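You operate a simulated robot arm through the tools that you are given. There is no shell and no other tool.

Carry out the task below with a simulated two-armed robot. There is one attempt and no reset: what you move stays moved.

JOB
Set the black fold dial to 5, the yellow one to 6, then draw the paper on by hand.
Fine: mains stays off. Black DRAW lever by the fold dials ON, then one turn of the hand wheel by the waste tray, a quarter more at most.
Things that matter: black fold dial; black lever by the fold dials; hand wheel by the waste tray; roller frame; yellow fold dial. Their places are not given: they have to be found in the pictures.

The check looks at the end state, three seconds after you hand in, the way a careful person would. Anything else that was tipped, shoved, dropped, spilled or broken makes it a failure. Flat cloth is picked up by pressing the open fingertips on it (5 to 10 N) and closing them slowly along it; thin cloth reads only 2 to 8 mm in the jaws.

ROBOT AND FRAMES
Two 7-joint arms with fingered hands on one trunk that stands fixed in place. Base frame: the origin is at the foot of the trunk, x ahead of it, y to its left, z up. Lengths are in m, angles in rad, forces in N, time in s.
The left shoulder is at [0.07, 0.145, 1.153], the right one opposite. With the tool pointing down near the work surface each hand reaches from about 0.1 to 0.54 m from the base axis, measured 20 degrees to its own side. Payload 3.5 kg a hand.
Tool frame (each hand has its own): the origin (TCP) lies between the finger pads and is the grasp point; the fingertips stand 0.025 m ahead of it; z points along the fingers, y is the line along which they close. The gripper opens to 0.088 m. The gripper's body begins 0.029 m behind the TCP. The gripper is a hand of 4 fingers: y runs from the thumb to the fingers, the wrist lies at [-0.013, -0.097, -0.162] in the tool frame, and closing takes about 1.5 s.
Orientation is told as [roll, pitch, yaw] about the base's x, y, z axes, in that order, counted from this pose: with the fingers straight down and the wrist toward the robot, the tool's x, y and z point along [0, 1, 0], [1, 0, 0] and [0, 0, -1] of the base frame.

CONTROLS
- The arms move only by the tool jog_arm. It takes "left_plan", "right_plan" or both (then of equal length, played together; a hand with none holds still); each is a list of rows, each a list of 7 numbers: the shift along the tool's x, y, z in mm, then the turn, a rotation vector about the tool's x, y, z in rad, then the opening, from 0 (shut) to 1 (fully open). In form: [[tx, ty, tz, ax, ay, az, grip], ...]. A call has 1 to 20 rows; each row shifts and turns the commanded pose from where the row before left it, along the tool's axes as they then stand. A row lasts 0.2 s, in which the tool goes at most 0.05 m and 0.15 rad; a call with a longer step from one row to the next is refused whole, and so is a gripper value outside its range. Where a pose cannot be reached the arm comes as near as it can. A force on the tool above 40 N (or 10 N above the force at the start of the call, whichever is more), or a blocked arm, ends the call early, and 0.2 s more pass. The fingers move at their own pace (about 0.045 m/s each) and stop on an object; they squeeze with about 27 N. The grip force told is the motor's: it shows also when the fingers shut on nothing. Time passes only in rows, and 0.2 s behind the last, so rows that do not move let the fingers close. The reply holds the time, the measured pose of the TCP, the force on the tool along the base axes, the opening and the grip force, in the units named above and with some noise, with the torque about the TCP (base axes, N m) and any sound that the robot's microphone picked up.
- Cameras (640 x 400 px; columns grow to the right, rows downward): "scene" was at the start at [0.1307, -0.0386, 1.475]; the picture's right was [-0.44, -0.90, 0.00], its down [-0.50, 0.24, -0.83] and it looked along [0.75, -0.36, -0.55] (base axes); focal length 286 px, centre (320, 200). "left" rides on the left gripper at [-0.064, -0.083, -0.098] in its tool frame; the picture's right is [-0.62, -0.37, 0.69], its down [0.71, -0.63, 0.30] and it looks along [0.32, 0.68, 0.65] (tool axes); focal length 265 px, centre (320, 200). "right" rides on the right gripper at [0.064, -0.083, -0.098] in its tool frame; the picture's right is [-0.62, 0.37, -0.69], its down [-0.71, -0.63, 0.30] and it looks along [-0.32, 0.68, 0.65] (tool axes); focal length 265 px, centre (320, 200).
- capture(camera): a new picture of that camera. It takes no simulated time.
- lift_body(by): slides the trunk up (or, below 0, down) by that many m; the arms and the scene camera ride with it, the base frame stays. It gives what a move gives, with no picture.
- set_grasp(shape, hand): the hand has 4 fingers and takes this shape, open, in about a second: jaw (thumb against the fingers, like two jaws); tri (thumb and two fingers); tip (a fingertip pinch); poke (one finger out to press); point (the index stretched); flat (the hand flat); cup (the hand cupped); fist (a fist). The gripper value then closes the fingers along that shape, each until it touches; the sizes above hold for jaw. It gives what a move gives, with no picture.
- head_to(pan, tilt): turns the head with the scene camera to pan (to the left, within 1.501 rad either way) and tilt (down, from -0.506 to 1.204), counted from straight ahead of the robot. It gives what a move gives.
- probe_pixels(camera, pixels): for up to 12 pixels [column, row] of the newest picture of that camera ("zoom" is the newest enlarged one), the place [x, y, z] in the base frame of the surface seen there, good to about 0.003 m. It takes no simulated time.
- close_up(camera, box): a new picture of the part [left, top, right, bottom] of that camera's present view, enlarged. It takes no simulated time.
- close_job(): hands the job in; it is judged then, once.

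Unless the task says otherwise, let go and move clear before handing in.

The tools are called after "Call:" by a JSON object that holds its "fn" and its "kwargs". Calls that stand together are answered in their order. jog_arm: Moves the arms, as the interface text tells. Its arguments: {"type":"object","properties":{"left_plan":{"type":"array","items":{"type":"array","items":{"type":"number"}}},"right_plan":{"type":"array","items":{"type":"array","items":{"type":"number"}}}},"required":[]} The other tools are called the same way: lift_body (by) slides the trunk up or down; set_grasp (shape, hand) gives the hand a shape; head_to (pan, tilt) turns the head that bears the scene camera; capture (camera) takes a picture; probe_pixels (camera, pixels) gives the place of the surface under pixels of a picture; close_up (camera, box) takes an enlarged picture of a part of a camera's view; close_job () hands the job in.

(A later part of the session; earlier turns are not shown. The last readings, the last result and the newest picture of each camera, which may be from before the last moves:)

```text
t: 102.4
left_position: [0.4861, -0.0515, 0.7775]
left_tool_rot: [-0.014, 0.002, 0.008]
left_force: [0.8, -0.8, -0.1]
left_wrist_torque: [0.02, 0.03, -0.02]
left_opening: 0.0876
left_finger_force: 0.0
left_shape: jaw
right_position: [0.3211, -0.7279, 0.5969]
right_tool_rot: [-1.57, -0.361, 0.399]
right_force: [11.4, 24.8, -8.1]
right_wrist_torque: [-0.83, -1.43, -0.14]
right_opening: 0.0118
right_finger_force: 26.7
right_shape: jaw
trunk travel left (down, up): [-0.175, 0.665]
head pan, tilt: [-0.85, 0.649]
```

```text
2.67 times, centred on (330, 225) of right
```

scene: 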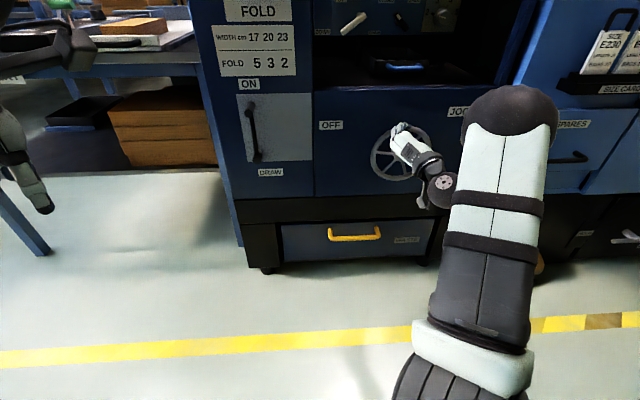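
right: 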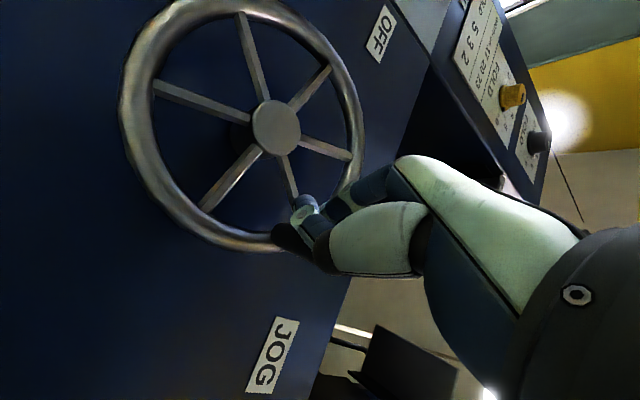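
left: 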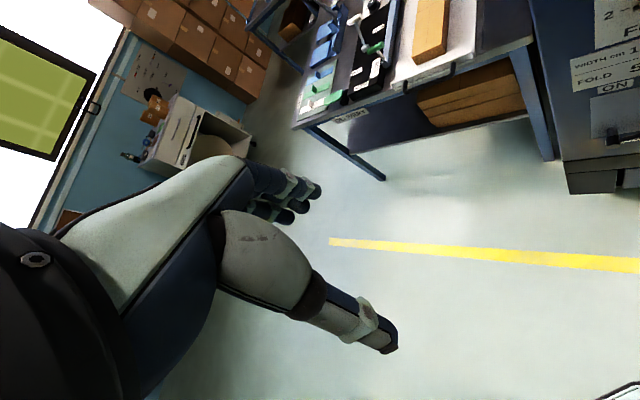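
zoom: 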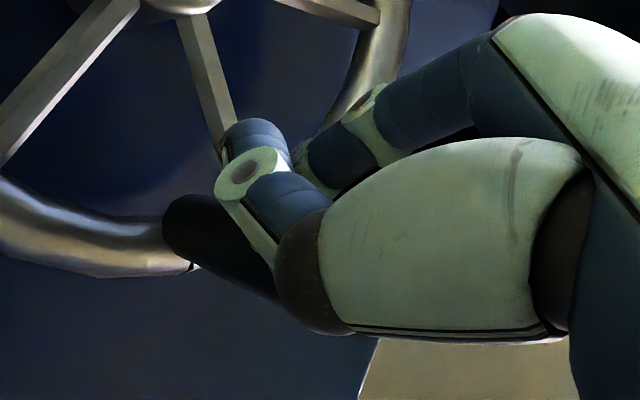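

The peg axis is near u 0.2905, z 0.594, about 4 mm off the TCP. I'll zoom in on how the fingers hold it before going on.

Call:
{"fn": "close_up", "kwargs": {"camera": "right", "box": [250, 170, 370, 280]}}

Call:
{"fn": "close_up", "kwargs": {"camera": "scene", "box": [425, 115, 475, 155]}}

```text
3.64 times, centred on (310, 225) of right
```

zoom: 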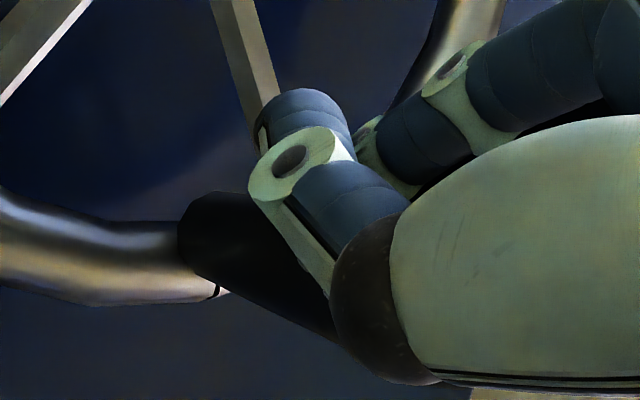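

```text
10.00 times, centred on (450, 135) of scene
```

zoom: 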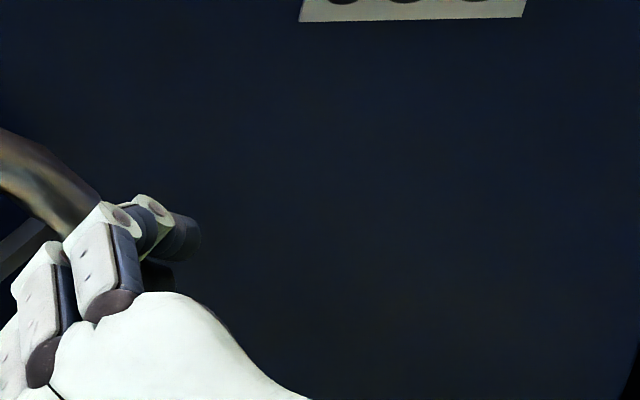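

The peg looks to have slipped to the outer side of the thumb, so a fixed pinch won't hold through a full turn. I'll back the closed hand out along its own axis, with small steps and an eye on force.

Call:
{"fn": "jog_arm", "kwargs": {"right_plan": [[0, 0, -10, 0, 0, 0, 0], [0, 0, -15, 0, 0, 0, 0], [0, 0, -15, 0, 0, 0, 0], [0, 0, -15, 0, 0, 0, 0], [0, 0, -15, 0, 0, 0, 0], [0, 0, 0, 0, 0, 0, 0]]}}

Call:
{"fn": "capture", "kwargs": {"camera": "right"}}

Call:
{"fn": "close_up", "kwargs": {"camera": "scene", "box": [340, 100, 490, 220]}}

```text
t: 103.8
left_position: [0.4863, -0.0518, 0.778]
left_tool_rot: [-0.011, 0.002, 0.011]
left_force: [0.3, -0.2, -0.7]
left_wrist_torque: [0.01, -0.01, 0.01]
left_opening: 0.0877
left_finger_force: 0.1
left_shape: jaw
right_position: [0.3367, -0.6924, 0.6091]
right_tool_rot: [-1.563, -0.359, 0.394]
right_force: [-0.3, -0.5, 0.1]
right_wrist_torque: [0.0, 0.0, -0.01]
right_opening: 0.0109
right_finger_force: 26.7
right_shape: jaw
right hand out of reach, approached as far as the arm can: row 1, 2, 3, 4, 5
trunk travel left (down, up): [-0.175, 0.665]
head pan, tilt: [-0.85, 0.649]
```

```text
taken
```

right: 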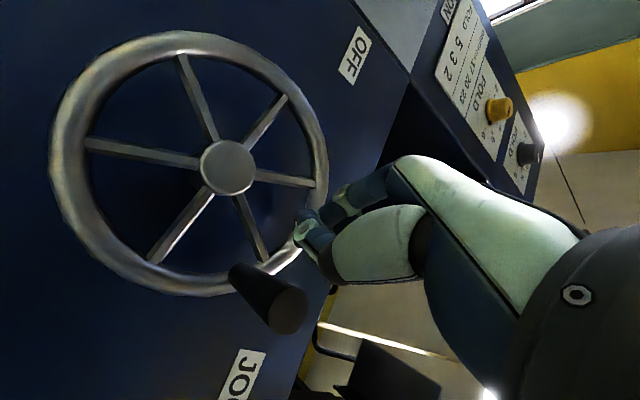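

```text
3.33 times, centred on (415, 160) of scene
```

zoom: 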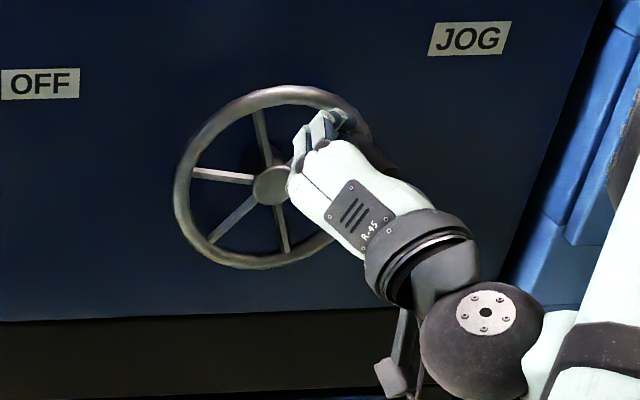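

The hand is free and the peg stands clear at about 30° (tip at (288,312)), so the wheel has gone about 83° clockwise net of its start. A single finger trailing behind the peg would push it round without slipping. I'll move left and lift away from the wheel, then look at the "poke" shape.

Call:
{"fn": "jog_arm", "kwargs": {"right_plan": [[6, 17, -4, 0, 0, 0, 0], [0, 20, -4, 0, 0, 0, 0], [0, 0, 0, 0, 0, 0, 0]]}}

Call:
{"fn": "lift_body", "kwargs": {"by": 0.16}}

Call:
{"fn": "capture", "kwargs": {"camera": "right"}}

Call:
{"fn": "capture", "kwargs": {"camera": "scene"}}

```text
t: 104.6
left_position: [0.4867, -0.052, 0.7778]
left_tool_rot: [-0.011, 0.002, 0.011]
left_force: [0.0, -1.0, 0.3]
left_wrist_torque: [-0.04, 0.01, 0.07]
left_opening: 0.0874
left_finger_force: 0.0
left_shape: jaw
right_position: [0.3684, -0.6702, 0.6157]
right_tool_rot: [-1.568, -0.362, 0.394]
right_force: [0.1, -0.4, -0.2]
right_wrist_torque: [0.03, 0.0, 0.02]
right_opening: 0.0109
right_finger_force: 27.1
right_shape: jaw
trunk travel left (down, up): [-0.175, 0.665]
head pan, tilt: [-0.85, 0.649]
```

```text
t: 106.4
left_position: [0.4859, -0.0521, 0.939]
left_tool_rot: [-0.011, 0.002, 0.011]
left_force: [-0.4, 0.6, 0.6]
left_wrist_torque: [-0.01, -0.01, -0.02]
left_opening: 0.0875
left_finger_force: 0.1
left_shape: jaw
right_position: [0.3674, -0.671, 0.7748]
right_tool_rot: [-1.567, -0.36, 0.396]
right_force: [-0.5, 0.3, -0.2]
right_wrist_torque: [0.01, 0.04, 0.02]
right_opening: 0.011
right_finger_force: 27.1
right_shape: jaw
trunk travel left (down, up): [-0.335, 0.505]
head pan, tilt: [-0.85, 0.649]
```

```text
taken
```

right: 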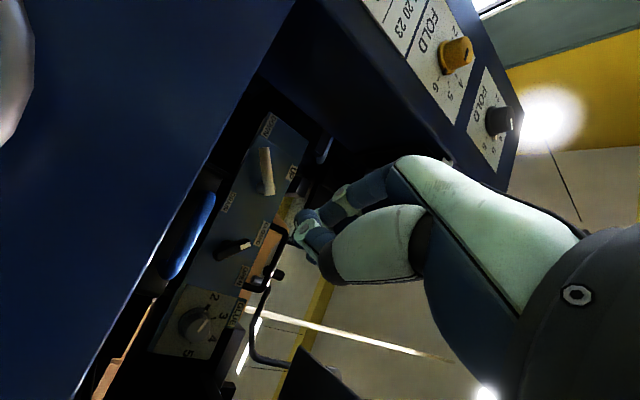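

```text
taken
```

scene: 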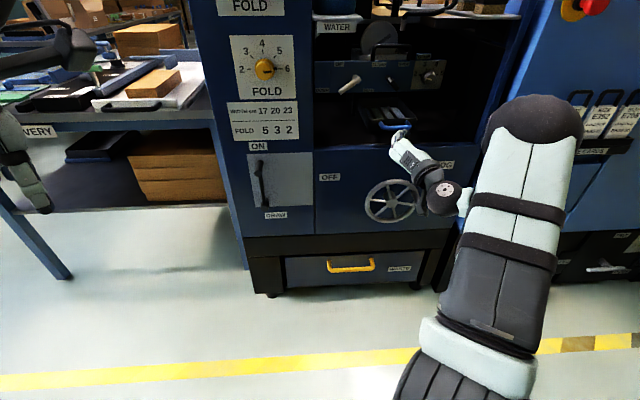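

The hand is clear above the wheel, 13 cm in front of the roller tray's handle. I'll back off further from the machine, then switch to the poke shape and look at it.

Call:
{"fn": "jog_arm", "kwargs": {"right_plan": [[0, 10, -15, 0, 0, 0, 0], [0, 10, -15, 0, 0, 0, 0], [0, 10, -15, 0, 0, 0, 0], [0, 10, -15, 0, 0, 0, 0], [0, 0, 0, 0, 0, 0, 1], [0, 0, 0, 0, 0, 0, 1], [0, 0, 0, 0, 0, 0, 1]]}}

Call:
{"fn": "set_grasp", "kwargs": {"hand": "right", "shape": "poke"}}

Call:
{"fn": "capture", "kwargs": {"camera": "right"}}

Call:
{"fn": "capture", "kwargs": {"camera": "scene"}}

```text
t: 108.0
left_position: [0.4873, -0.0533, 0.9383]
left_tool_rot: [-0.012, 0.003, 0.011]
left_force: [0.7, -0.7, 1.0]
left_wrist_torque: [0.03, 0.0, 0.0]
left_opening: 0.0878
left_finger_force: 0.1
left_shape: jaw
right_position: [0.3812, -0.6035, 0.7928]
right_tool_rot: [-1.566, -0.36, 0.394]
right_force: [-0.1, 0.9, -0.4]
right_wrist_torque: [0.03, 0.01, -0.01]
right_opening: 0.0876
right_finger_force: 0.0
right_shape: jaw
trunk travel left (down, up): [-0.335, 0.505]
head pan, tilt: [-0.85, 0.649]
```

```text
t: 108.9
left_position: [0.4866, -0.0521, 0.9386]
left_tool_rot: [-0.009, 0.003, 0.011]
left_force: [0.4, -0.2, 0.0]
left_wrist_torque: [-0.01, -0.01, 0.0]
left_opening: 0.0877
left_finger_force: 0.1
left_shape: jaw
right_position: [0.3818, -0.603, 0.7914]
right_tool_rot: [-1.565, -0.361, 0.394]
right_force: [-0.8, 0.2, -0.4]
right_wrist_torque: [0.0, 0.04, 0.02]
right_opening: 0.0
right_finger_force: 0.0
right_shape: poke
trunk travel left (down, up): [-0.335, 0.505]
head pan, tilt: [-0.85, 0.649]
```

```text
taken
```

right: 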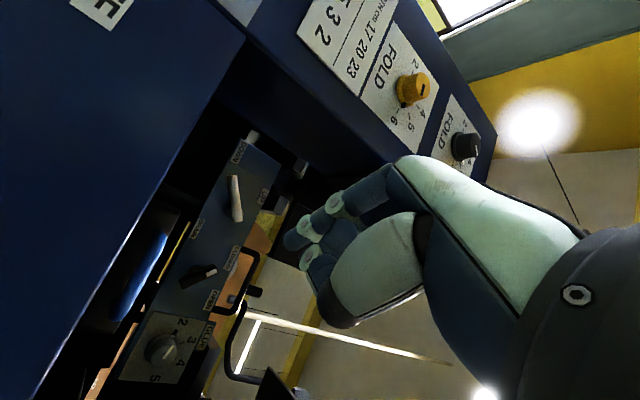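

```text
taken
```

scene: 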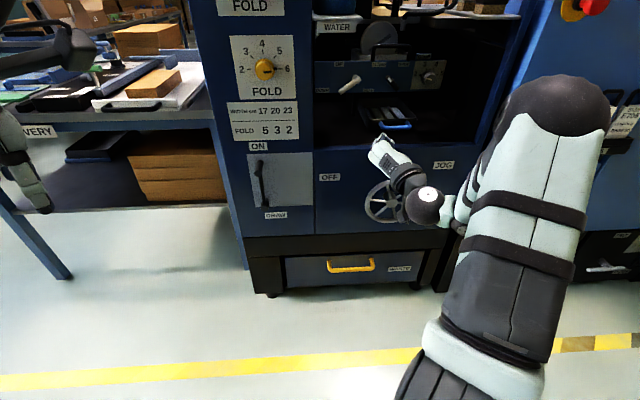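

In poke shape one finger leads at about (300,235) with the others folded near it. I'll measure where the fingertip lies, and also look at the "point" shape.

Call:
{"fn": "close_up", "kwargs": {"camera": "right", "box": [250, 150, 450, 340]}}

Call:
{"fn": "probe_pixels", "kwargs": {"camera": "right", "pixels": [[290, 238], [307, 228], [330, 208], [308, 258], [320, 270], [345, 235]]}}

Call:
{"fn": "set_grasp", "kwargs": {"hand": "right", "shape": "point"}}

Call:
{"fn": "close_up", "kwargs": {"camera": "right", "box": [200, 150, 450, 340]}}

Call:
{"fn": "close_up", "kwargs": {"camera": "scene", "box": [350, 100, 450, 230]}}

```text
2.11 times, centred on (350, 245) of right
```

zoom: 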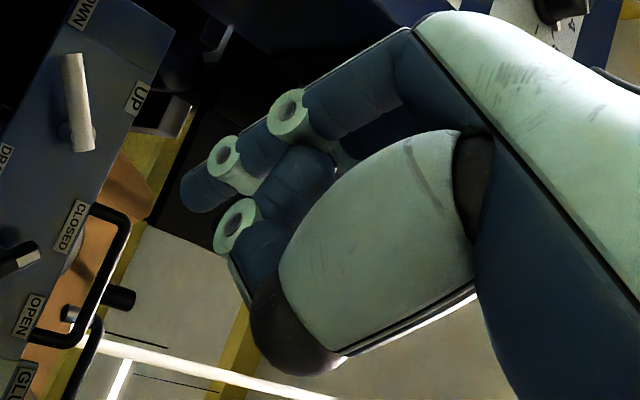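

```text
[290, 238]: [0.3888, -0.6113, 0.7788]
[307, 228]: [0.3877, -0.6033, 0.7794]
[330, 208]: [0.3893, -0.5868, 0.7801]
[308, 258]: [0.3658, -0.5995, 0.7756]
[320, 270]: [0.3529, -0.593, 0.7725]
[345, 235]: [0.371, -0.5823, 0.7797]
```

```text
t: 109.8
left_position: [0.4853, -0.0522, 0.9386]
left_tool_rot: [-0.01, 0.002, 0.01]
left_force: [-0.2, -1.3, -0.7]
left_wrist_torque: [0.01, 0.02, -0.01]
left_opening: 0.0878
left_finger_force: 0.0
left_shape: jaw
right_position: [0.3815, -0.6035, 0.7906]
right_tool_rot: [-1.563, -0.359, 0.395]
right_force: [0.0, 0.1, 1.1]
right_wrist_torque: [0.0, -0.02, 0.0]
right_opening: 0.0002
right_finger_force: 0.1
right_shape: point
trunk travel left (down, up): [-0.335, 0.505]
head pan, tilt: [-0.85, 0.649]
```

```text
2.11 times, centred on (325, 245) of right
```

zoom: 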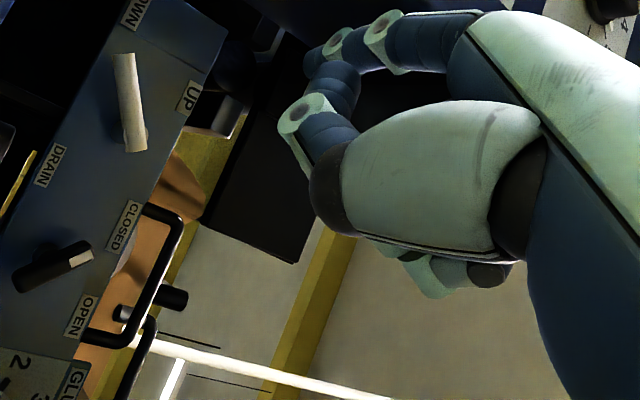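

```text
3.08 times, centred on (400, 165) of scene
```

zoom: 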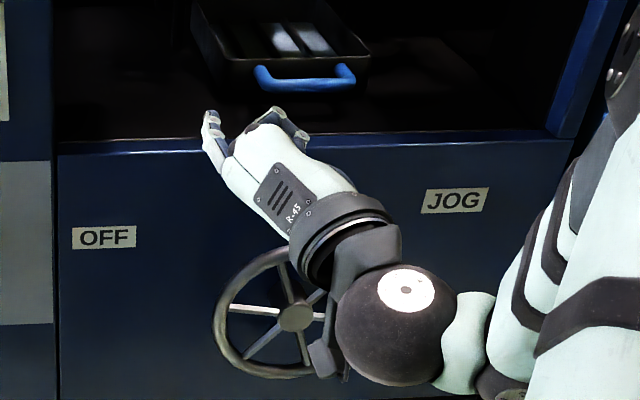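

Neither shape gives a long slender finger, but the poke fingertip sticks out about 3 cm ahead of the rest, enough to push the peg's end. The limit is reach, so I'll test a wrist-up roll here in free space, since it suits the raised elbow better.

Call:
{"fn": "set_grasp", "kwargs": {"hand": "right", "shape": "poke"}}

Call:
{"fn": "jog_arm", "kwargs": {"right_plan": [[0, 0, -5, 0, 0, -0.15, 0], [0, 0, -5, 0, 0, -0.15, 0], [0, 0, 0, 0, 0, -0.15, 0], [0, 0, 0, 0, 0, -0.15, 0], [0, 0, 0, 0, 0, -0.15, 0], [0, 0, 0, 0, 0, -0.15, 0], [0, 0, 0, 0, 0, -0.15, 0], [0, 0, 0, 0, 0, -0.15, 0], [0, 0, 0, 0, 0, 0, 0]]}}

Call:
{"fn": "capture", "kwargs": {"camera": "right"}}

Call:
{"fn": "capture", "kwargs": {"camera": "scene"}}

```text
t: 110.7
left_position: [0.4849, -0.0516, 0.9387]
left_tool_rot: [-0.011, 0.001, 0.012]
left_force: [0.5, 0.3, 0.1]
left_wrist_torque: [-0.03, 0.04, -0.04]
left_opening: 0.0876
left_finger_force: 0.1
left_shape: jaw
right_position: [0.3808, -0.6041, 0.7911]
right_tool_rot: [-1.563, -0.359, 0.395]
right_force: [-0.3, -0.1, 0.6]
right_wrist_torque: [-0.02, 0.0, 0.01]
right_opening: 0.0001
right_finger_force: 0.0
right_shape: poke
trunk travel left (down, up): [-0.335, 0.505]
head pan, tilt: [-0.85, 0.649]
```

```text
t: 112.7
left_position: [0.4874, -0.0529, 0.9389]
left_tool_rot: [-0.011, -0.001, 0.01]
left_force: [-0.7, 0.0, 0.2]
left_wrist_torque: [0.01, 0.02, 0.01]
left_opening: 0.0875
left_finger_force: 0.1
left_shape: jaw
right_position: [0.3743, -0.5918, 0.7899]
right_tool_rot: [-1.566, 0.839, 0.401]
right_force: [-0.9, -0.4, 0.7]
right_wrist_torque: [0.01, 0.0, -0.03]
right_opening: 0.0001
right_finger_force: 0.1
right_shape: poke
trunk travel left (down, up): [-0.335, 0.505]
head pan, tilt: [-0.85, 0.649]
```

```text
taken
```

right: 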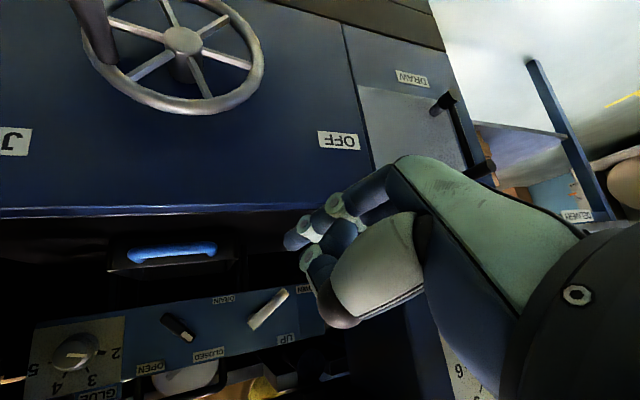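

```text
taken
```

scene: 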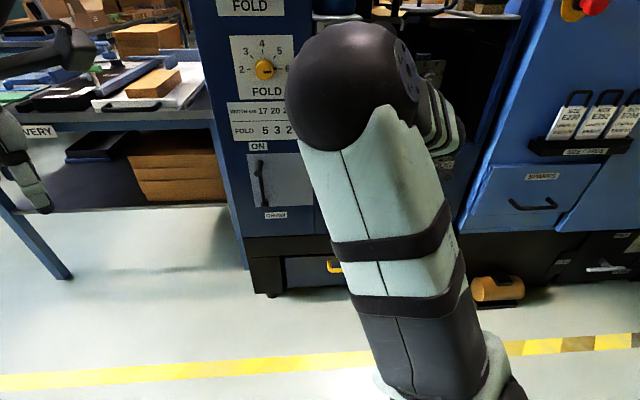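

The wrist-up roll is reachable with the elbow up and left, and the hand is at d = 0.147. I'll lower the trunk to wheel height and test reach around the wheel at this safe distance, beyond the peg's end.

Call:
{"fn": "lift_body", "kwargs": {"by": -0.16}}

Call:
{"fn": "capture", "kwargs": {"camera": "right"}}

Call:
{"fn": "probe_pixels", "kwargs": {"camera": "right", "pixels": [[290, 238], [300, 232], [333, 205], [310, 258]]}}

```text
t: 114.5
left_position: [0.4868, -0.052, 0.779]
left_tool_rot: [-0.013, 0.0, 0.01]
left_force: [-0.5, -0.5, -0.2]
left_wrist_torque: [-0.04, -0.01, -0.02]
left_opening: 0.0876
left_finger_force: 0.1
left_shape: jaw
right_position: [0.3743, -0.5924, 0.6289]
right_tool_rot: [-1.566, 0.838, 0.401]
right_force: [-0.4, -0.2, -0.1]
right_wrist_torque: [-0.01, -0.01, -0.01]
right_opening: 0.0002
right_finger_force: 0.1
right_shape: poke
trunk travel left (down, up): [-0.175, 0.665]
head pan, tilt: [-0.85, 0.649]
```

```text
taken
```

right: 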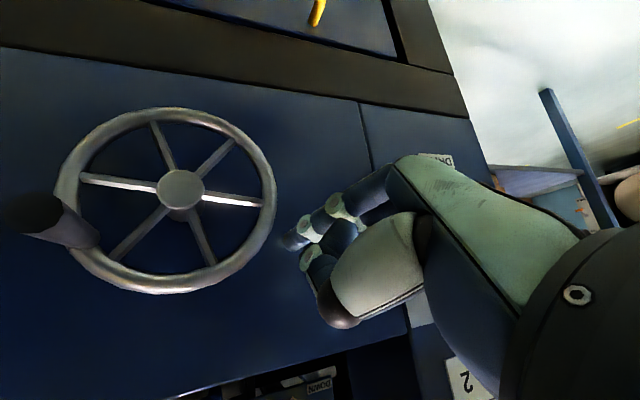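

```text
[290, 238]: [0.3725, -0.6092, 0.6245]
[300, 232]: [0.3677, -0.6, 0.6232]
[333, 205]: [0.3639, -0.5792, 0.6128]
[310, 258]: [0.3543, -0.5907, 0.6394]
```

Clear view of the wheel now, with the peg's end at (20,213). I'll run a free-space reach test around the wheel at d ≈ 0.15, starting behind the peg's upper side.

Call:
{"fn": "probe_pixels", "kwargs": {"camera": "right", "pixels": [[180, 187], [30, 215], [70, 228], [85, 235], [260, 190], [70, 190], [165, 113], [170, 290], [20, 210], [50, 232]]}}

Call:
{"fn": "jog_arm", "kwargs": {"right_plan": [[24.6, -15.6, 11.6, 0, 0, 0, 0], [24.6, -15.6, 11.6, 0, 0, 0, 0], [24.6, -15.6, 11.6, 0, 0, 0, 0], [24.6, -15.6, 11.6, 0, 0, 0, 0], [0, 0, 0, 0, 0, 0, 0]]}}

Call:
{"fn": "capture", "kwargs": {"camera": "right"}}

Call:
{"fn": "capture", "kwargs": {"camera": "scene"}}

```text
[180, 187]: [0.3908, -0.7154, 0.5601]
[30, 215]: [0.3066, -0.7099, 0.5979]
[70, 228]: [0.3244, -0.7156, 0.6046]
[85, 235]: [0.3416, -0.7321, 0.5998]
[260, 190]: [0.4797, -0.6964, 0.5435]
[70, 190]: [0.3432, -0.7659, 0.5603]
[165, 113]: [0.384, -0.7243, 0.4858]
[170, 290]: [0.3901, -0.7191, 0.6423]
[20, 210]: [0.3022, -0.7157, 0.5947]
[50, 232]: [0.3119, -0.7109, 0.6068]
```

```text
t: 115.7
left_position: [0.4865, -0.0518, 0.7781]
left_tool_rot: [-0.011, 0.0, 0.01]
left_force: [0.1, 0.2, -1.0]
left_wrist_torque: [-0.01, 0.03, 0.0]
left_opening: 0.0873
left_finger_force: 0.0
left_shape: jaw
right_position: [0.2879, -0.6807, 0.6107]
right_tool_rot: [-1.565, 0.837, 0.4]
right_force: [1.0, -0.6, 1.1]
right_wrist_torque: [0.01, 0.0, 0.0]
right_opening: 0.0002
right_finger_force: 0.0
right_shape: poke
trunk travel left (down, up): [-0.175, 0.665]
head pan, tilt: [-0.85, 0.649]
```

```text
taken
```

right: 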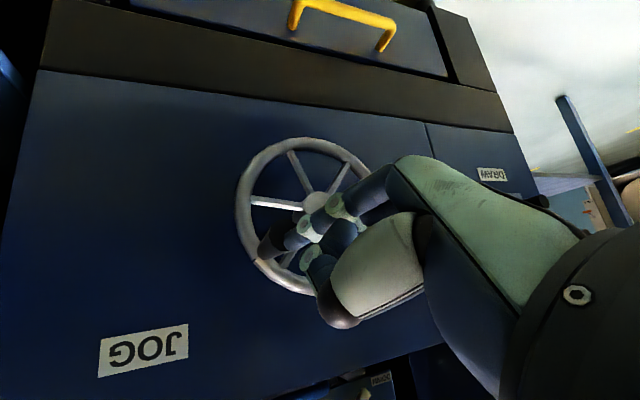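

```text
taken
```

scene: 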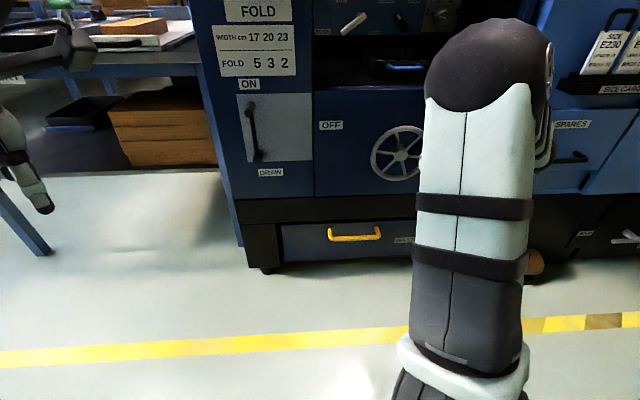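

Reached exactly, at u 0.278, z 0.611, d 0.145. The peg is at about 31° on a radius of 0.073. I'll trace the right and bottom of the circle in free space to confirm reach.

Call:
{"fn": "jog_arm", "kwargs": {"right_plan": [[16.6, 8.4, 2.7, 0, 0, 0, 0], [16.6, 8.4, 2.7, 0, 0, 0, 0], [16.6, 8.4, 2.7, 0, 0, 0, 0], [-0.4, 24.5, -6.7, 0, 0, 0, 0], [-0.4, 24.5, -6.7, 0, 0, 0, 0], [-0.4, 24.5, -6.7, 0, 0, 0, 0], [-0.4, 24.5, -6.7, 0, 0, 0, 0], [0, 0, 0, 0, 0, 0, 0]]}}

Call:
{"fn": "jog_arm", "kwargs": {"right_plan": [[-24.4, -2.3, -6.7, 0, 0, 0, 0], [-24.4, -2.3, -6.7, 0, 0, 0, 0], [-24.4, -2.3, -6.7, 0, 0, 0, 0], [-24.4, -2.3, -6.7, 0, 0, 0, 0], [0, 0, 0, 0, 0, 0, 0]]}}

```text
t: 117.5
left_position: [0.4868, -0.0516, 0.7776]
left_tool_rot: [-0.01, 0.002, 0.009]
left_force: [-0.7, 0.3, -0.5]
left_wrist_torque: [-0.01, -0.01, -0.01]
left_opening: 0.0878
left_finger_force: 0.1
left_shape: jaw
right_position: [0.3232, -0.6438, 0.4851]
right_tool_rot: [-1.565, 0.838, 0.399]
right_force: [0.1, -0.2, 0.0]
right_wrist_torque: [-0.03, 0.03, -0.01]
right_opening: 0.0
right_finger_force: 0.0
right_shape: poke
trunk travel left (down, up): [-0.175, 0.665]
head pan, tilt: [-0.85, 0.649]
```

```text
t: 118.7
left_position: [0.4872, -0.0517, 0.7785]
left_tool_rot: [-0.01, 0.003, 0.011]
left_force: [0.0, 0.8, 0.4]
left_wrist_torque: [-0.02, 0.0, 0.0]
left_opening: 0.0876
left_finger_force: 0.1
left_shape: jaw
right_position: [0.3738, -0.5931, 0.5579]
right_tool_rot: [-1.566, 0.839, 0.4]
right_force: [-0.4, 0.4, -0.3]
right_wrist_torque: [0.0, -0.01, -0.01]
right_opening: 0.0
right_finger_force: 0.2
right_shape: poke
trunk travel left (down, up): [-0.175, 0.665]
head pan, tilt: [-0.85, 0.649]
```

The whole circle is reachable in this posture. I'll go to a point behind the peg (fingertip at about 55° on the circle), then check before inserting.

Call:
{"fn": "jog_arm", "kwargs": {"right_plan": [[7.74, -29.6, 10.3, 0, 0, 0, 0], [7.74, -29.6, 10.3, 0, 0, 0, 0], [7.74, -29.6, 10.3, 0, 0, 0, 0], [7.74, -29.6, 10.3, 0, 0, 0, 0], [0, 0, 0, 0, 0, 0, 0]]}}

Call:
{"fn": "capture", "kwargs": {"camera": "right"}}

Call:
{"fn": "close_up", "kwargs": {"camera": "right", "box": [200, 130, 400, 330]}}

```text
t: 119.9
left_position: [0.4861, -0.0518, 0.7792]
left_tool_rot: [-0.01, 0.002, 0.009]
left_force: [0.2, -0.1, -0.4]
left_wrist_torque: [0.0, 0.01, 0.01]
left_opening: 0.0873
left_finger_force: 0.0
left_shape: jaw
right_position: [0.2953, -0.672, 0.6266]
right_tool_rot: [-1.567, 0.837, 0.401]
right_force: [0.1, -0.3, -0.7]
right_wrist_torque: [0.02, 0.01, 0.03]
right_opening: 0.0001
right_finger_force: 0.1
right_shape: poke
trunk travel left (down, up): [-0.175, 0.665]
head pan, tilt: [-0.85, 0.649]
```

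```text
taken
```

right: 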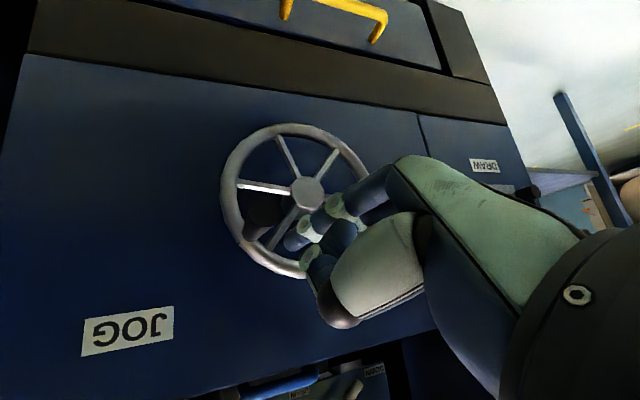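

```text
2.00 times, centred on (300, 230) of right
```

zoom: 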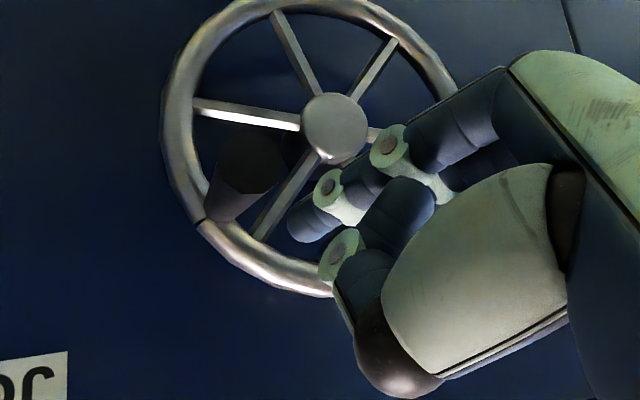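

The peg tip is at zoom (250,160) and the fingertip at (305,225), with about 12 mm clearance on insertion. I'll go straight in 38 mm.

Call:
{"fn": "jog_arm", "kwargs": {"right_plan": [[-3.5, 3.2, 11.7, 0, 0, 0, 0], [-3.5, 3.2, 11.7, 0, 0, 0, 0], [-3.5, 3.2, 11.7, 0, 0, 0, 0], [0, 0, 0, 0, 0, 0, 0]]}}

Call:
{"fn": "capture", "kwargs": {"camera": "right"}}

Call:
{"fn": "close_up", "kwargs": {"camera": "right", "box": [200, 130, 400, 330]}}

Call:
{"fn": "probe_pixels", "kwargs": {"camera": "right", "pixels": [[290, 238], [295, 236], [260, 210], [245, 225], [310, 258]]}}

```text
t: 120.9
left_position: [0.4856, -0.052, 0.7785]
left_tool_rot: [-0.012, 0.003, 0.011]
left_force: [0.2, 0.3, -0.3]
left_wrist_torque: [-0.01, -0.01, -0.01]
left_opening: 0.0876
left_finger_force: 0.1
left_shape: jaw
right_position: [0.3214, -0.6982, 0.6262]
right_tool_rot: [-1.567, 0.837, 0.4]
right_force: [0.1, -0.5, -0.2]
right_wrist_torque: [-0.01, 0.01, 0.02]
right_opening: 0.0001
right_finger_force: 0.1
right_shape: poke
trunk travel left (down, up): [-0.175, 0.665]
head pan, tilt: [-0.85, 0.649]
```

```text
taken
```

right: 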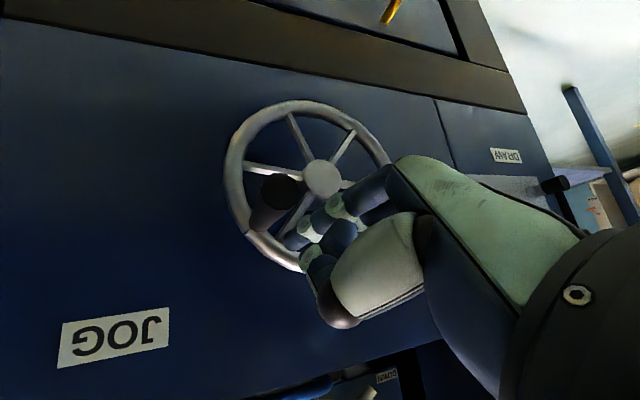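

```text
2.00 times, centred on (300, 230) of right
```

zoom: 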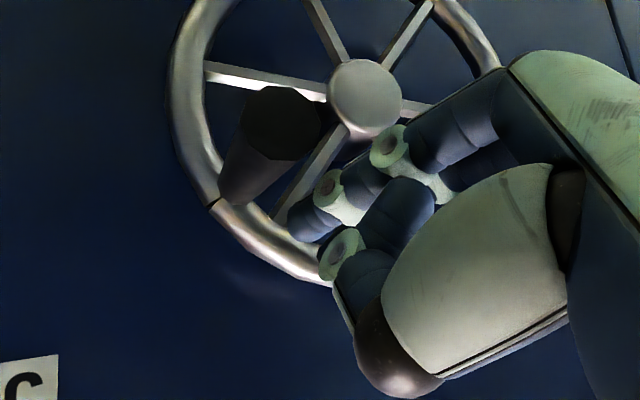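

```text
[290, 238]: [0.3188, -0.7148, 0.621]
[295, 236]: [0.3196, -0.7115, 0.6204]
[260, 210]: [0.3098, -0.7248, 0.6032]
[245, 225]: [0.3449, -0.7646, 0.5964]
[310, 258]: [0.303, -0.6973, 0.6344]
```

The fingertip is beside the peg with no contact, its tip at d ≈ 0.09 and the peg's end at 0.112. I'll start pushing clockwise in short arcs and check.

Call:
{"fn": "jog_arm", "kwargs": {"right_plan": [[9.6, -0.12, 2.92, 0, 0, 0, 0], [9.64, 1.23, 2.57, 0, 0, 0, 0], [9.47, 2.56, 2.16, 0, 0, 0, 0], [9.12, 3.84, 1.71, 0, 0, 0, 0], [8.6, 5.05, 1.22, 0, 0, 0, 0], [0, 0, 0, 0, 0, 0, 0]]}}

Call:
{"fn": "capture", "kwargs": {"camera": "right"}}

Call:
{"fn": "close_up", "kwargs": {"camera": "right", "box": [200, 130, 400, 330]}}

```text
t: 122.3
left_position: [0.4869, -0.0522, 0.7779]
left_tool_rot: [-0.011, 0.0, 0.012]
left_force: [-0.3, 0.4, 0.2]
left_wrist_torque: [-0.02, 0.02, 0.0]
left_opening: 0.0877
left_finger_force: 0.1
left_shape: jaw
right_position: [0.3017, -0.718, 0.5848]
right_tool_rot: [-1.566, 0.84, 0.401]
right_force: [-0.3, 0.2, 0.6]
right_wrist_torque: [0.04, 0.0, -0.02]
right_opening: 0.0003
right_finger_force: 0.0
right_shape: poke
trunk travel left (down, up): [-0.175, 0.665]
head pan, tilt: [-0.85, 0.649]
```

```text
taken
```

right: 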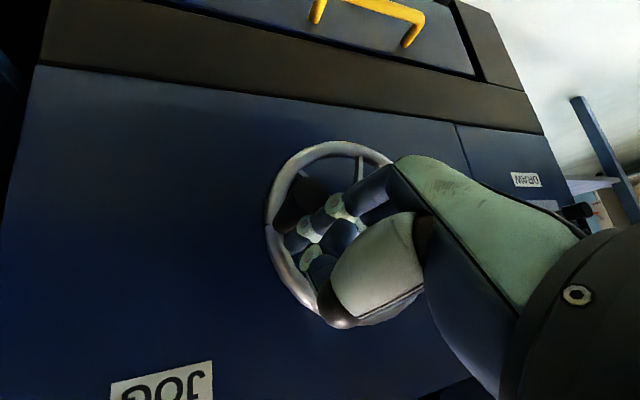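

```text
2.00 times, centred on (300, 230) of right
```

zoom: 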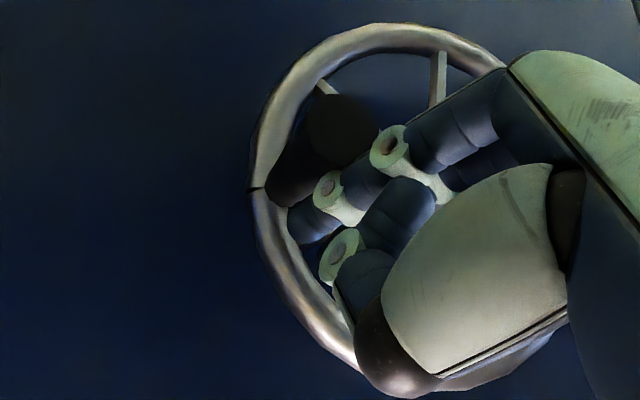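

The wheel is following with negligible force (the peg tip moved to zoom (335,128)). I'll continue clockwise.

Call:
{"fn": "jog_arm", "kwargs": {"right_plan": [[7.91, 6.15, 0.72, 0, 0, 0, 0], [7.07, 7.15, 0.2, 0, 0, 0, 0], [6.08, 7.99, -0.33, 0, 0, 0, 0], [4.97, 8.69, -0.85, 0, 0, 0, 0], [3.76, 9.21, -1.35, 0, 0, 0, 0], [2.5, 9.55, -1.82, 0, 0, 0, 0], [1.18, 9.72, -2.27, 0, 0, 0, 0], [-0.16, 9.68, -2.66, 0, 0, 0, 0], [0, 0, 0, 0, 0, 0, 0]]}}

Call:
{"fn": "capture", "kwargs": {"camera": "right"}}

Call:
{"fn": "close_up", "kwargs": {"camera": "right", "box": [200, 130, 400, 330]}}

Call:
{"fn": "capture", "kwargs": {"camera": "scene"}}

```text
t: 124.3
left_position: [0.4855, -0.0481, 0.7802]
left_tool_rot: [-0.016, -0.001, 0.01]
left_force: [-0.3, -0.3, 0.1]
left_wrist_torque: [0.0, -0.01, -0.02]
left_opening: 0.0878
left_finger_force: 0.0
left_shape: jaw
right_position: [0.3205, -0.6994, 0.5186]
right_tool_rot: [-1.581, 0.836, 0.394]
right_force: [9.4, 3.9, 24.2]
right_wrist_torque: [0.42, -0.41, -0.1]
right_opening: 0.0001
right_finger_force: 0.1
right_shape: poke
trunk travel left (down, up): [-0.175, 0.665]
head pan, tilt: [-0.85, 0.649]
```

```text
taken
```

right: 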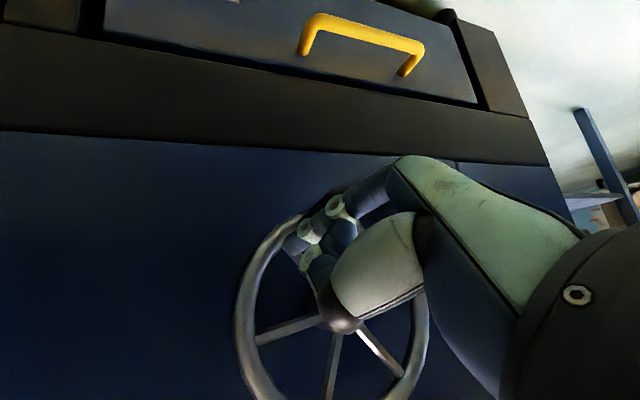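

```text
2.00 times, centred on (300, 230) of right
```

zoom: 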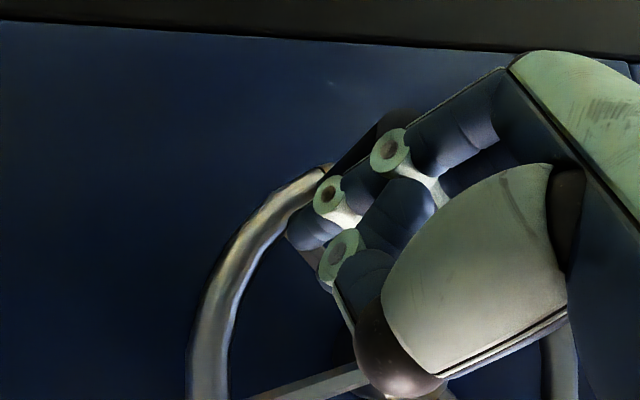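

```text
taken
```

scene: 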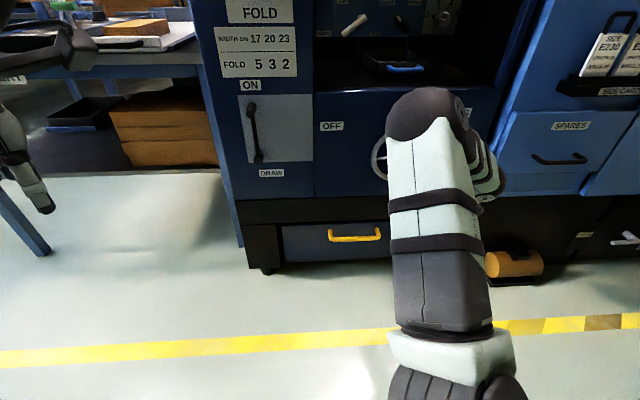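

There's 24 N now, mostly radially inward, so the finger has slid toward the inner side of the peg. I'll probe the peg and rim here to see the wheel's real angle.

Call:
{"fn": "probe_pixels", "kwargs": {"camera": "right", "pixels": [[315, 206], [322, 201], [338, 189], [345, 186], [308, 212], [245, 290], [290, 238], [335, 205], [375, 345], [300, 325], [270, 235]]}}

Call:
{"fn": "close_up", "kwargs": {"camera": "right", "box": [280, 160, 380, 250]}}

```text
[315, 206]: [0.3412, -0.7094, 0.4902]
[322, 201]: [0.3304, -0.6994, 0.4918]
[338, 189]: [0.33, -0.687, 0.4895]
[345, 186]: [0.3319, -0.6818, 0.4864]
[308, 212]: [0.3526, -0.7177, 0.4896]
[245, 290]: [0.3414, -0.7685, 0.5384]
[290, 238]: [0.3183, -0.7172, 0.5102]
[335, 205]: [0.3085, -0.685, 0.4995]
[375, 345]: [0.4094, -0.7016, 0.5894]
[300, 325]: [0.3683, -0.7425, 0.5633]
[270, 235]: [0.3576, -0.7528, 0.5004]
```

```text
4.44 times, centred on (330, 205) of right
```

zoom: 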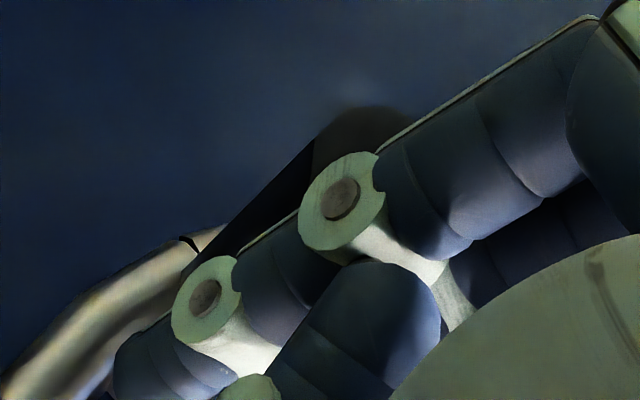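

The peg is really at about −71°, touched by the finger's sloping middle part rather than its tip. I'll back out 7 mm so only the fingertip meets the peg, then continue on a slightly larger radius.

Call:
{"fn": "jog_arm", "kwargs": {"right_plan": [[1.95, -1.75, -6.5, 0, 0, 0, 0], [0, 0, 0, 0, 0, 0, 0], [1.32, 10.36, -2.4, 0, 0, 0, 0], [-2.88, 9.29, -3.37, 0, 0, 0, 0], [-4.23, 8.76, -3.63, 0, 0, 0, 0], [0, 0, 0, 0, 0, 0, 0]]}}

Call:
{"fn": "capture", "kwargs": {"camera": "right"}}

Call:
{"fn": "close_up", "kwargs": {"camera": "right", "box": [250, 130, 390, 270]}}

```text
t: 125.7
left_position: [0.4838, -0.0491, 0.7798]
left_tool_rot: [-0.016, -0.003, 0.009]
left_force: [-0.2, -0.5, 0.3]
left_wrist_torque: [-0.04, 0.01, -0.01]
left_opening: 0.0875
left_finger_force: 0.0
left_shape: jaw
right_position: [0.328, -0.6769, 0.499]
right_tool_rot: [-1.57, 0.839, 0.394]
right_force: [-18.8, 19.1, 23.0]
right_wrist_torque: [0.26, -0.15, 0.34]
right_opening: 0.0003
right_finger_force: 0.0
right_shape: poke
trunk travel left (down, up): [-0.175, 0.665]
head pan, tilt: [-0.85, 0.649]
```

```text
taken
```

right: 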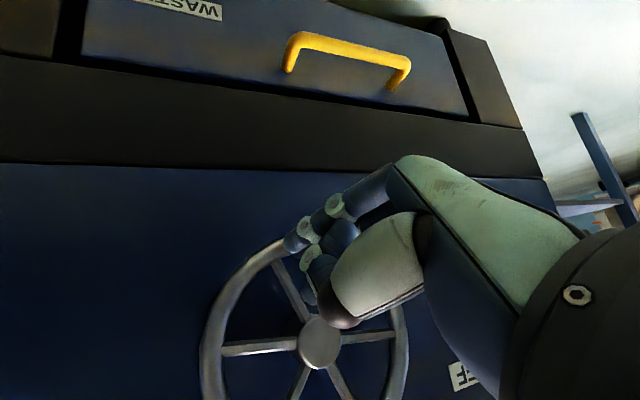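

```text
2.86 times, centred on (320, 200) of right
```

zoom: 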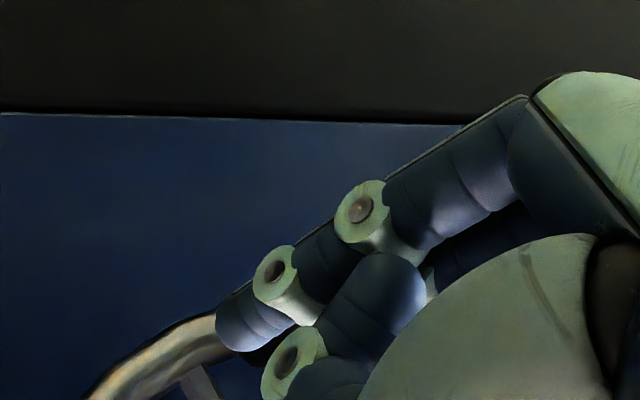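

The load is now outward and upward (27 N and 23 N), and I can't see the peg clearly; a dark shape at zoom (265,350) may be it. I'll probe spokes, hub and that shape to locate the peg.

Call:
{"fn": "probe_pixels", "kwargs": {"camera": "right", "pixels": [[320, 343], [235, 349], [390, 337], [283, 280], [303, 380], [210, 320], [300, 253], [303, 250], [235, 275], [275, 243], [345, 385]]}}

Call:
{"fn": "close_up", "kwargs": {"camera": "right", "box": [260, 200, 360, 290]}}

Call:
{"fn": "capture", "kwargs": {"camera": "scene"}}

Call:
{"fn": "close_up", "kwargs": {"camera": "scene", "box": [350, 100, 450, 220]}}

```text
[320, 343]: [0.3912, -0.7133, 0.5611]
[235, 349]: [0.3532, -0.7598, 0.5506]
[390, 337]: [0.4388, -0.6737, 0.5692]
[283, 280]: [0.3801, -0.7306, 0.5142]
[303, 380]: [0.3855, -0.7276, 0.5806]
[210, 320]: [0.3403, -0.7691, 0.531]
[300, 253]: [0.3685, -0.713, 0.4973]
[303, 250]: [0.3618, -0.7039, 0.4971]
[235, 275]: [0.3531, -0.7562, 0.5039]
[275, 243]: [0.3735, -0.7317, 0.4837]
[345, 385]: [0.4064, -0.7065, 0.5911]
```

```text
4.44 times, centred on (310, 245) of right
```

zoom: 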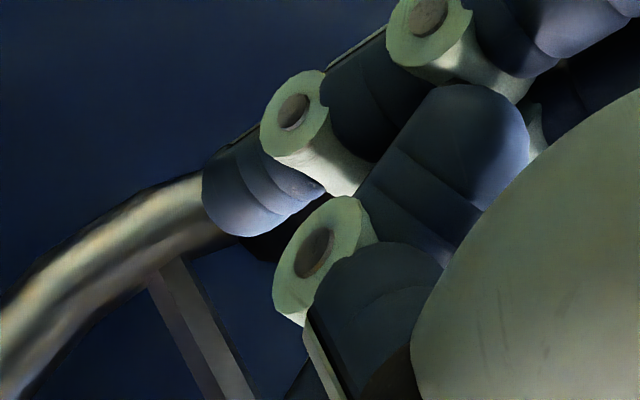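

```text
taken
```

scene: 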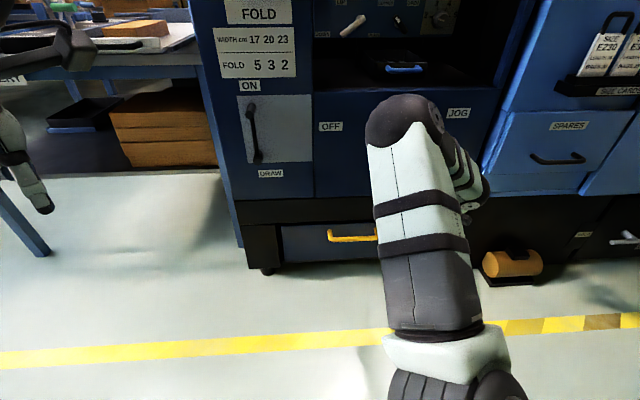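

```text
3.33 times, centred on (400, 160) of scene
```

zoom: 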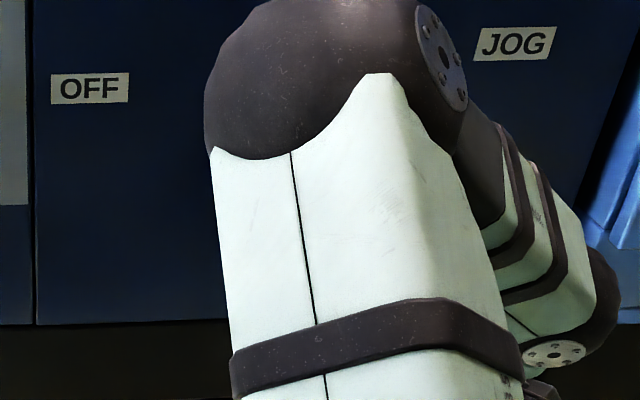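

The spokes put the peg at about −78°, so the net turn is roughly 190°. The peg is now wedged between index, thumb and a folded finger. I'll ease up and back the hand out, then use the jaw shape and grip it again.

Call:
{"fn": "jog_arm", "kwargs": {"right_plan": [[-2.7, -3, 0, 0, 0, 0, 0], [2.2, -2, -7.4, 0, 0, 0, 0], [2.2, -2, -7.4, 0, 0, 0, 0], [2.8, -2.5, -9.3, 0, 0, 0, 0], [2.8, -2.5, -9.3, 0, 0, 0, 0], [2.8, -2.5, -9.3, 0, 0, 0, 0], [0, 0, 0, 0, 0, 0, 0]]}}

Call:
{"fn": "capture", "kwargs": {"camera": "right"}}

```text
t: 127.3
left_position: [0.4863, -0.0517, 0.7787]
left_tool_rot: [-0.01, 0.003, 0.009]
left_force: [-0.6, 0.4, -0.2]
left_wrist_torque: [0.01, -0.02, -0.01]
left_opening: 0.0875
left_finger_force: 0.1
left_shape: jaw
right_position: [0.299, -0.6468, 0.4996]
right_tool_rot: [-1.566, 0.838, 0.402]
right_force: [-1.6, -0.6, -0.2]
right_wrist_torque: [-0.03, 0.0, -0.01]
right_opening: 0.0
right_finger_force: 0.0
right_shape: poke
trunk travel left (down, up): [-0.175, 0.665]
head pan, tilt: [-0.85, 0.649]
```

```text
taken
```

right: 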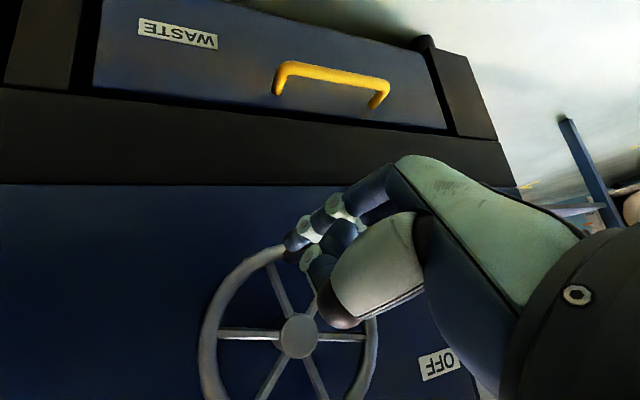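

The hand is free at d = 0.161. I'll set the jaw shape, reduce the yaw, and roll the wrist to about −0.3 so the jaws sit across the peg's direction of travel.

Call:
{"fn": "set_grasp", "kwargs": {"hand": "right", "shape": "jaw"}}

Call:
{"fn": "jog_arm", "kwargs": {"right_plan": [[0, 0, 0, -0.0617, -0.0689, 0, 1], [0, 0, 0, -0.0617, -0.0689, 0, 1], [0, 0, 0, 0, 0, 0.135, 1], [0, 0, 0, 0, 0, 0.135, 1], [0, 0, 0, 0, 0, 0.135, 1], [0, 0, 0, 0, 0, 0.135, 1], [0, 0, 0, 0, 0, 0, 1]]}}

Call:
{"fn": "capture", "kwargs": {"camera": "right"}}

Call:
{"fn": "capture", "kwargs": {"camera": "scene"}}

```text
t: 128.2
left_position: [0.4856, -0.053, 0.779]
left_tool_rot: [-0.012, 0.002, 0.009]
left_force: [0.2, -0.1, 0.3]
left_wrist_torque: [0.0, 0.0, -0.01]
left_opening: 0.0876
left_finger_force: 0.0
left_shape: jaw
right_position: [0.2983, -0.6472, 0.4989]
right_tool_rot: [-1.566, 0.839, 0.401]
right_force: [-0.3, -0.4, -0.3]
right_wrist_torque: [0.0, 0.0, 0.01]
right_opening: 0.088
right_finger_force: 0.0
right_shape: jaw
trunk travel left (down, up): [-0.175, 0.665]
head pan, tilt: [-0.85, 0.649]
```

```text
t: 129.8
left_position: [0.4862, -0.0524, 0.7786]
left_tool_rot: [-0.011, 0.0, 0.01]
left_force: [-0.2, 0.0, 0.5]
left_wrist_torque: [0.02, 0.03, 0.01]
left_opening: 0.0878
left_finger_force: 0.1
left_shape: jaw
right_position: [0.2999, -0.6461, 0.5009]
right_tool_rot: [-1.57, 0.298, 0.586]
right_force: [-0.3, -1.0, -0.3]
right_wrist_torque: [-0.01, 0.01, -0.01]
right_opening: 0.0879
right_finger_force: 0.1
right_shape: jaw
trunk travel left (down, up): [-0.175, 0.665]
head pan, tilt: [-0.85, 0.649]
```

```text
taken
```

right: 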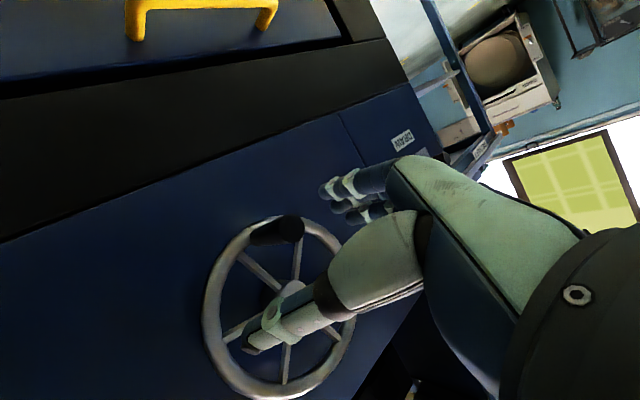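

```text
taken
```

scene: 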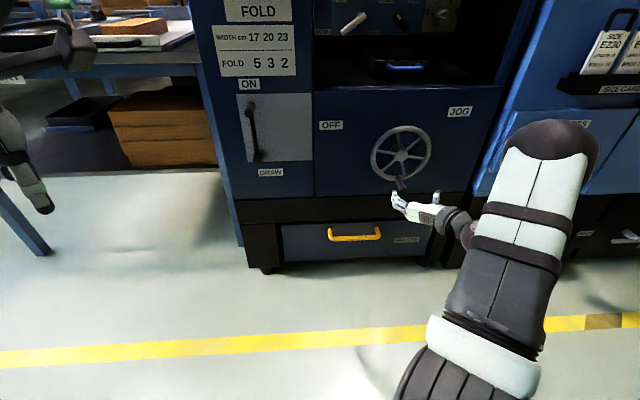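

The peg tip is visible at (291,229). I'll probe it, the hub and the spokes for the wheel's exact angle.

Call:
{"fn": "probe_pixels", "kwargs": {"camera": "right", "pixels": [[291, 229], [297, 226], [285, 233], [265, 235], [291, 290], [297, 255], [240, 262], [213, 310], [268, 388], [320, 228], [285, 372], [345, 290]]}}

Call:
{"fn": "close_up", "kwargs": {"camera": "right", "box": [190, 190, 370, 400]}}

Call:
{"fn": "close_up", "kwargs": {"camera": "scene", "box": [360, 115, 450, 215]}}

```text
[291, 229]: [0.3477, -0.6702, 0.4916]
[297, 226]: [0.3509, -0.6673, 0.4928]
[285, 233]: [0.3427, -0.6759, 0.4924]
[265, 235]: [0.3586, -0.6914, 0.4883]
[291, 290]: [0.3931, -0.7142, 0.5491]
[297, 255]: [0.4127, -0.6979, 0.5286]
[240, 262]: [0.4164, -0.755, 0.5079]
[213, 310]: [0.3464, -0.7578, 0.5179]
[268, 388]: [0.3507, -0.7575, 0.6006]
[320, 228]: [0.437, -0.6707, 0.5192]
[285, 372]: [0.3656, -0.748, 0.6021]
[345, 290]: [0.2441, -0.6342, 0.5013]
```

```text
1.90 times, centred on (280, 295) of right
```

zoom: 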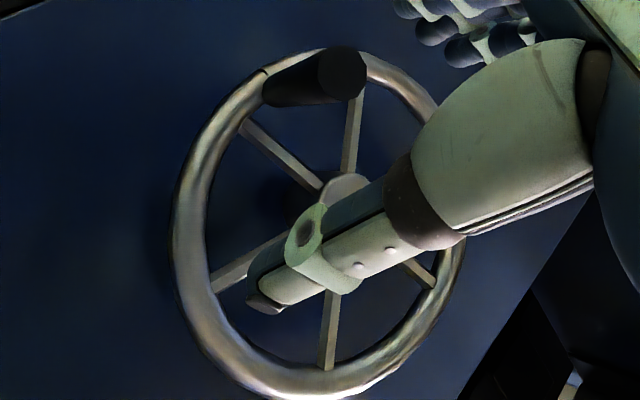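

```text
4.00 times, centred on (405, 165) of scene
```

zoom: 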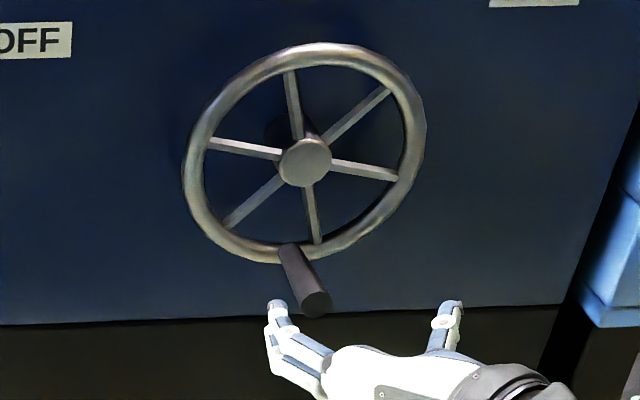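

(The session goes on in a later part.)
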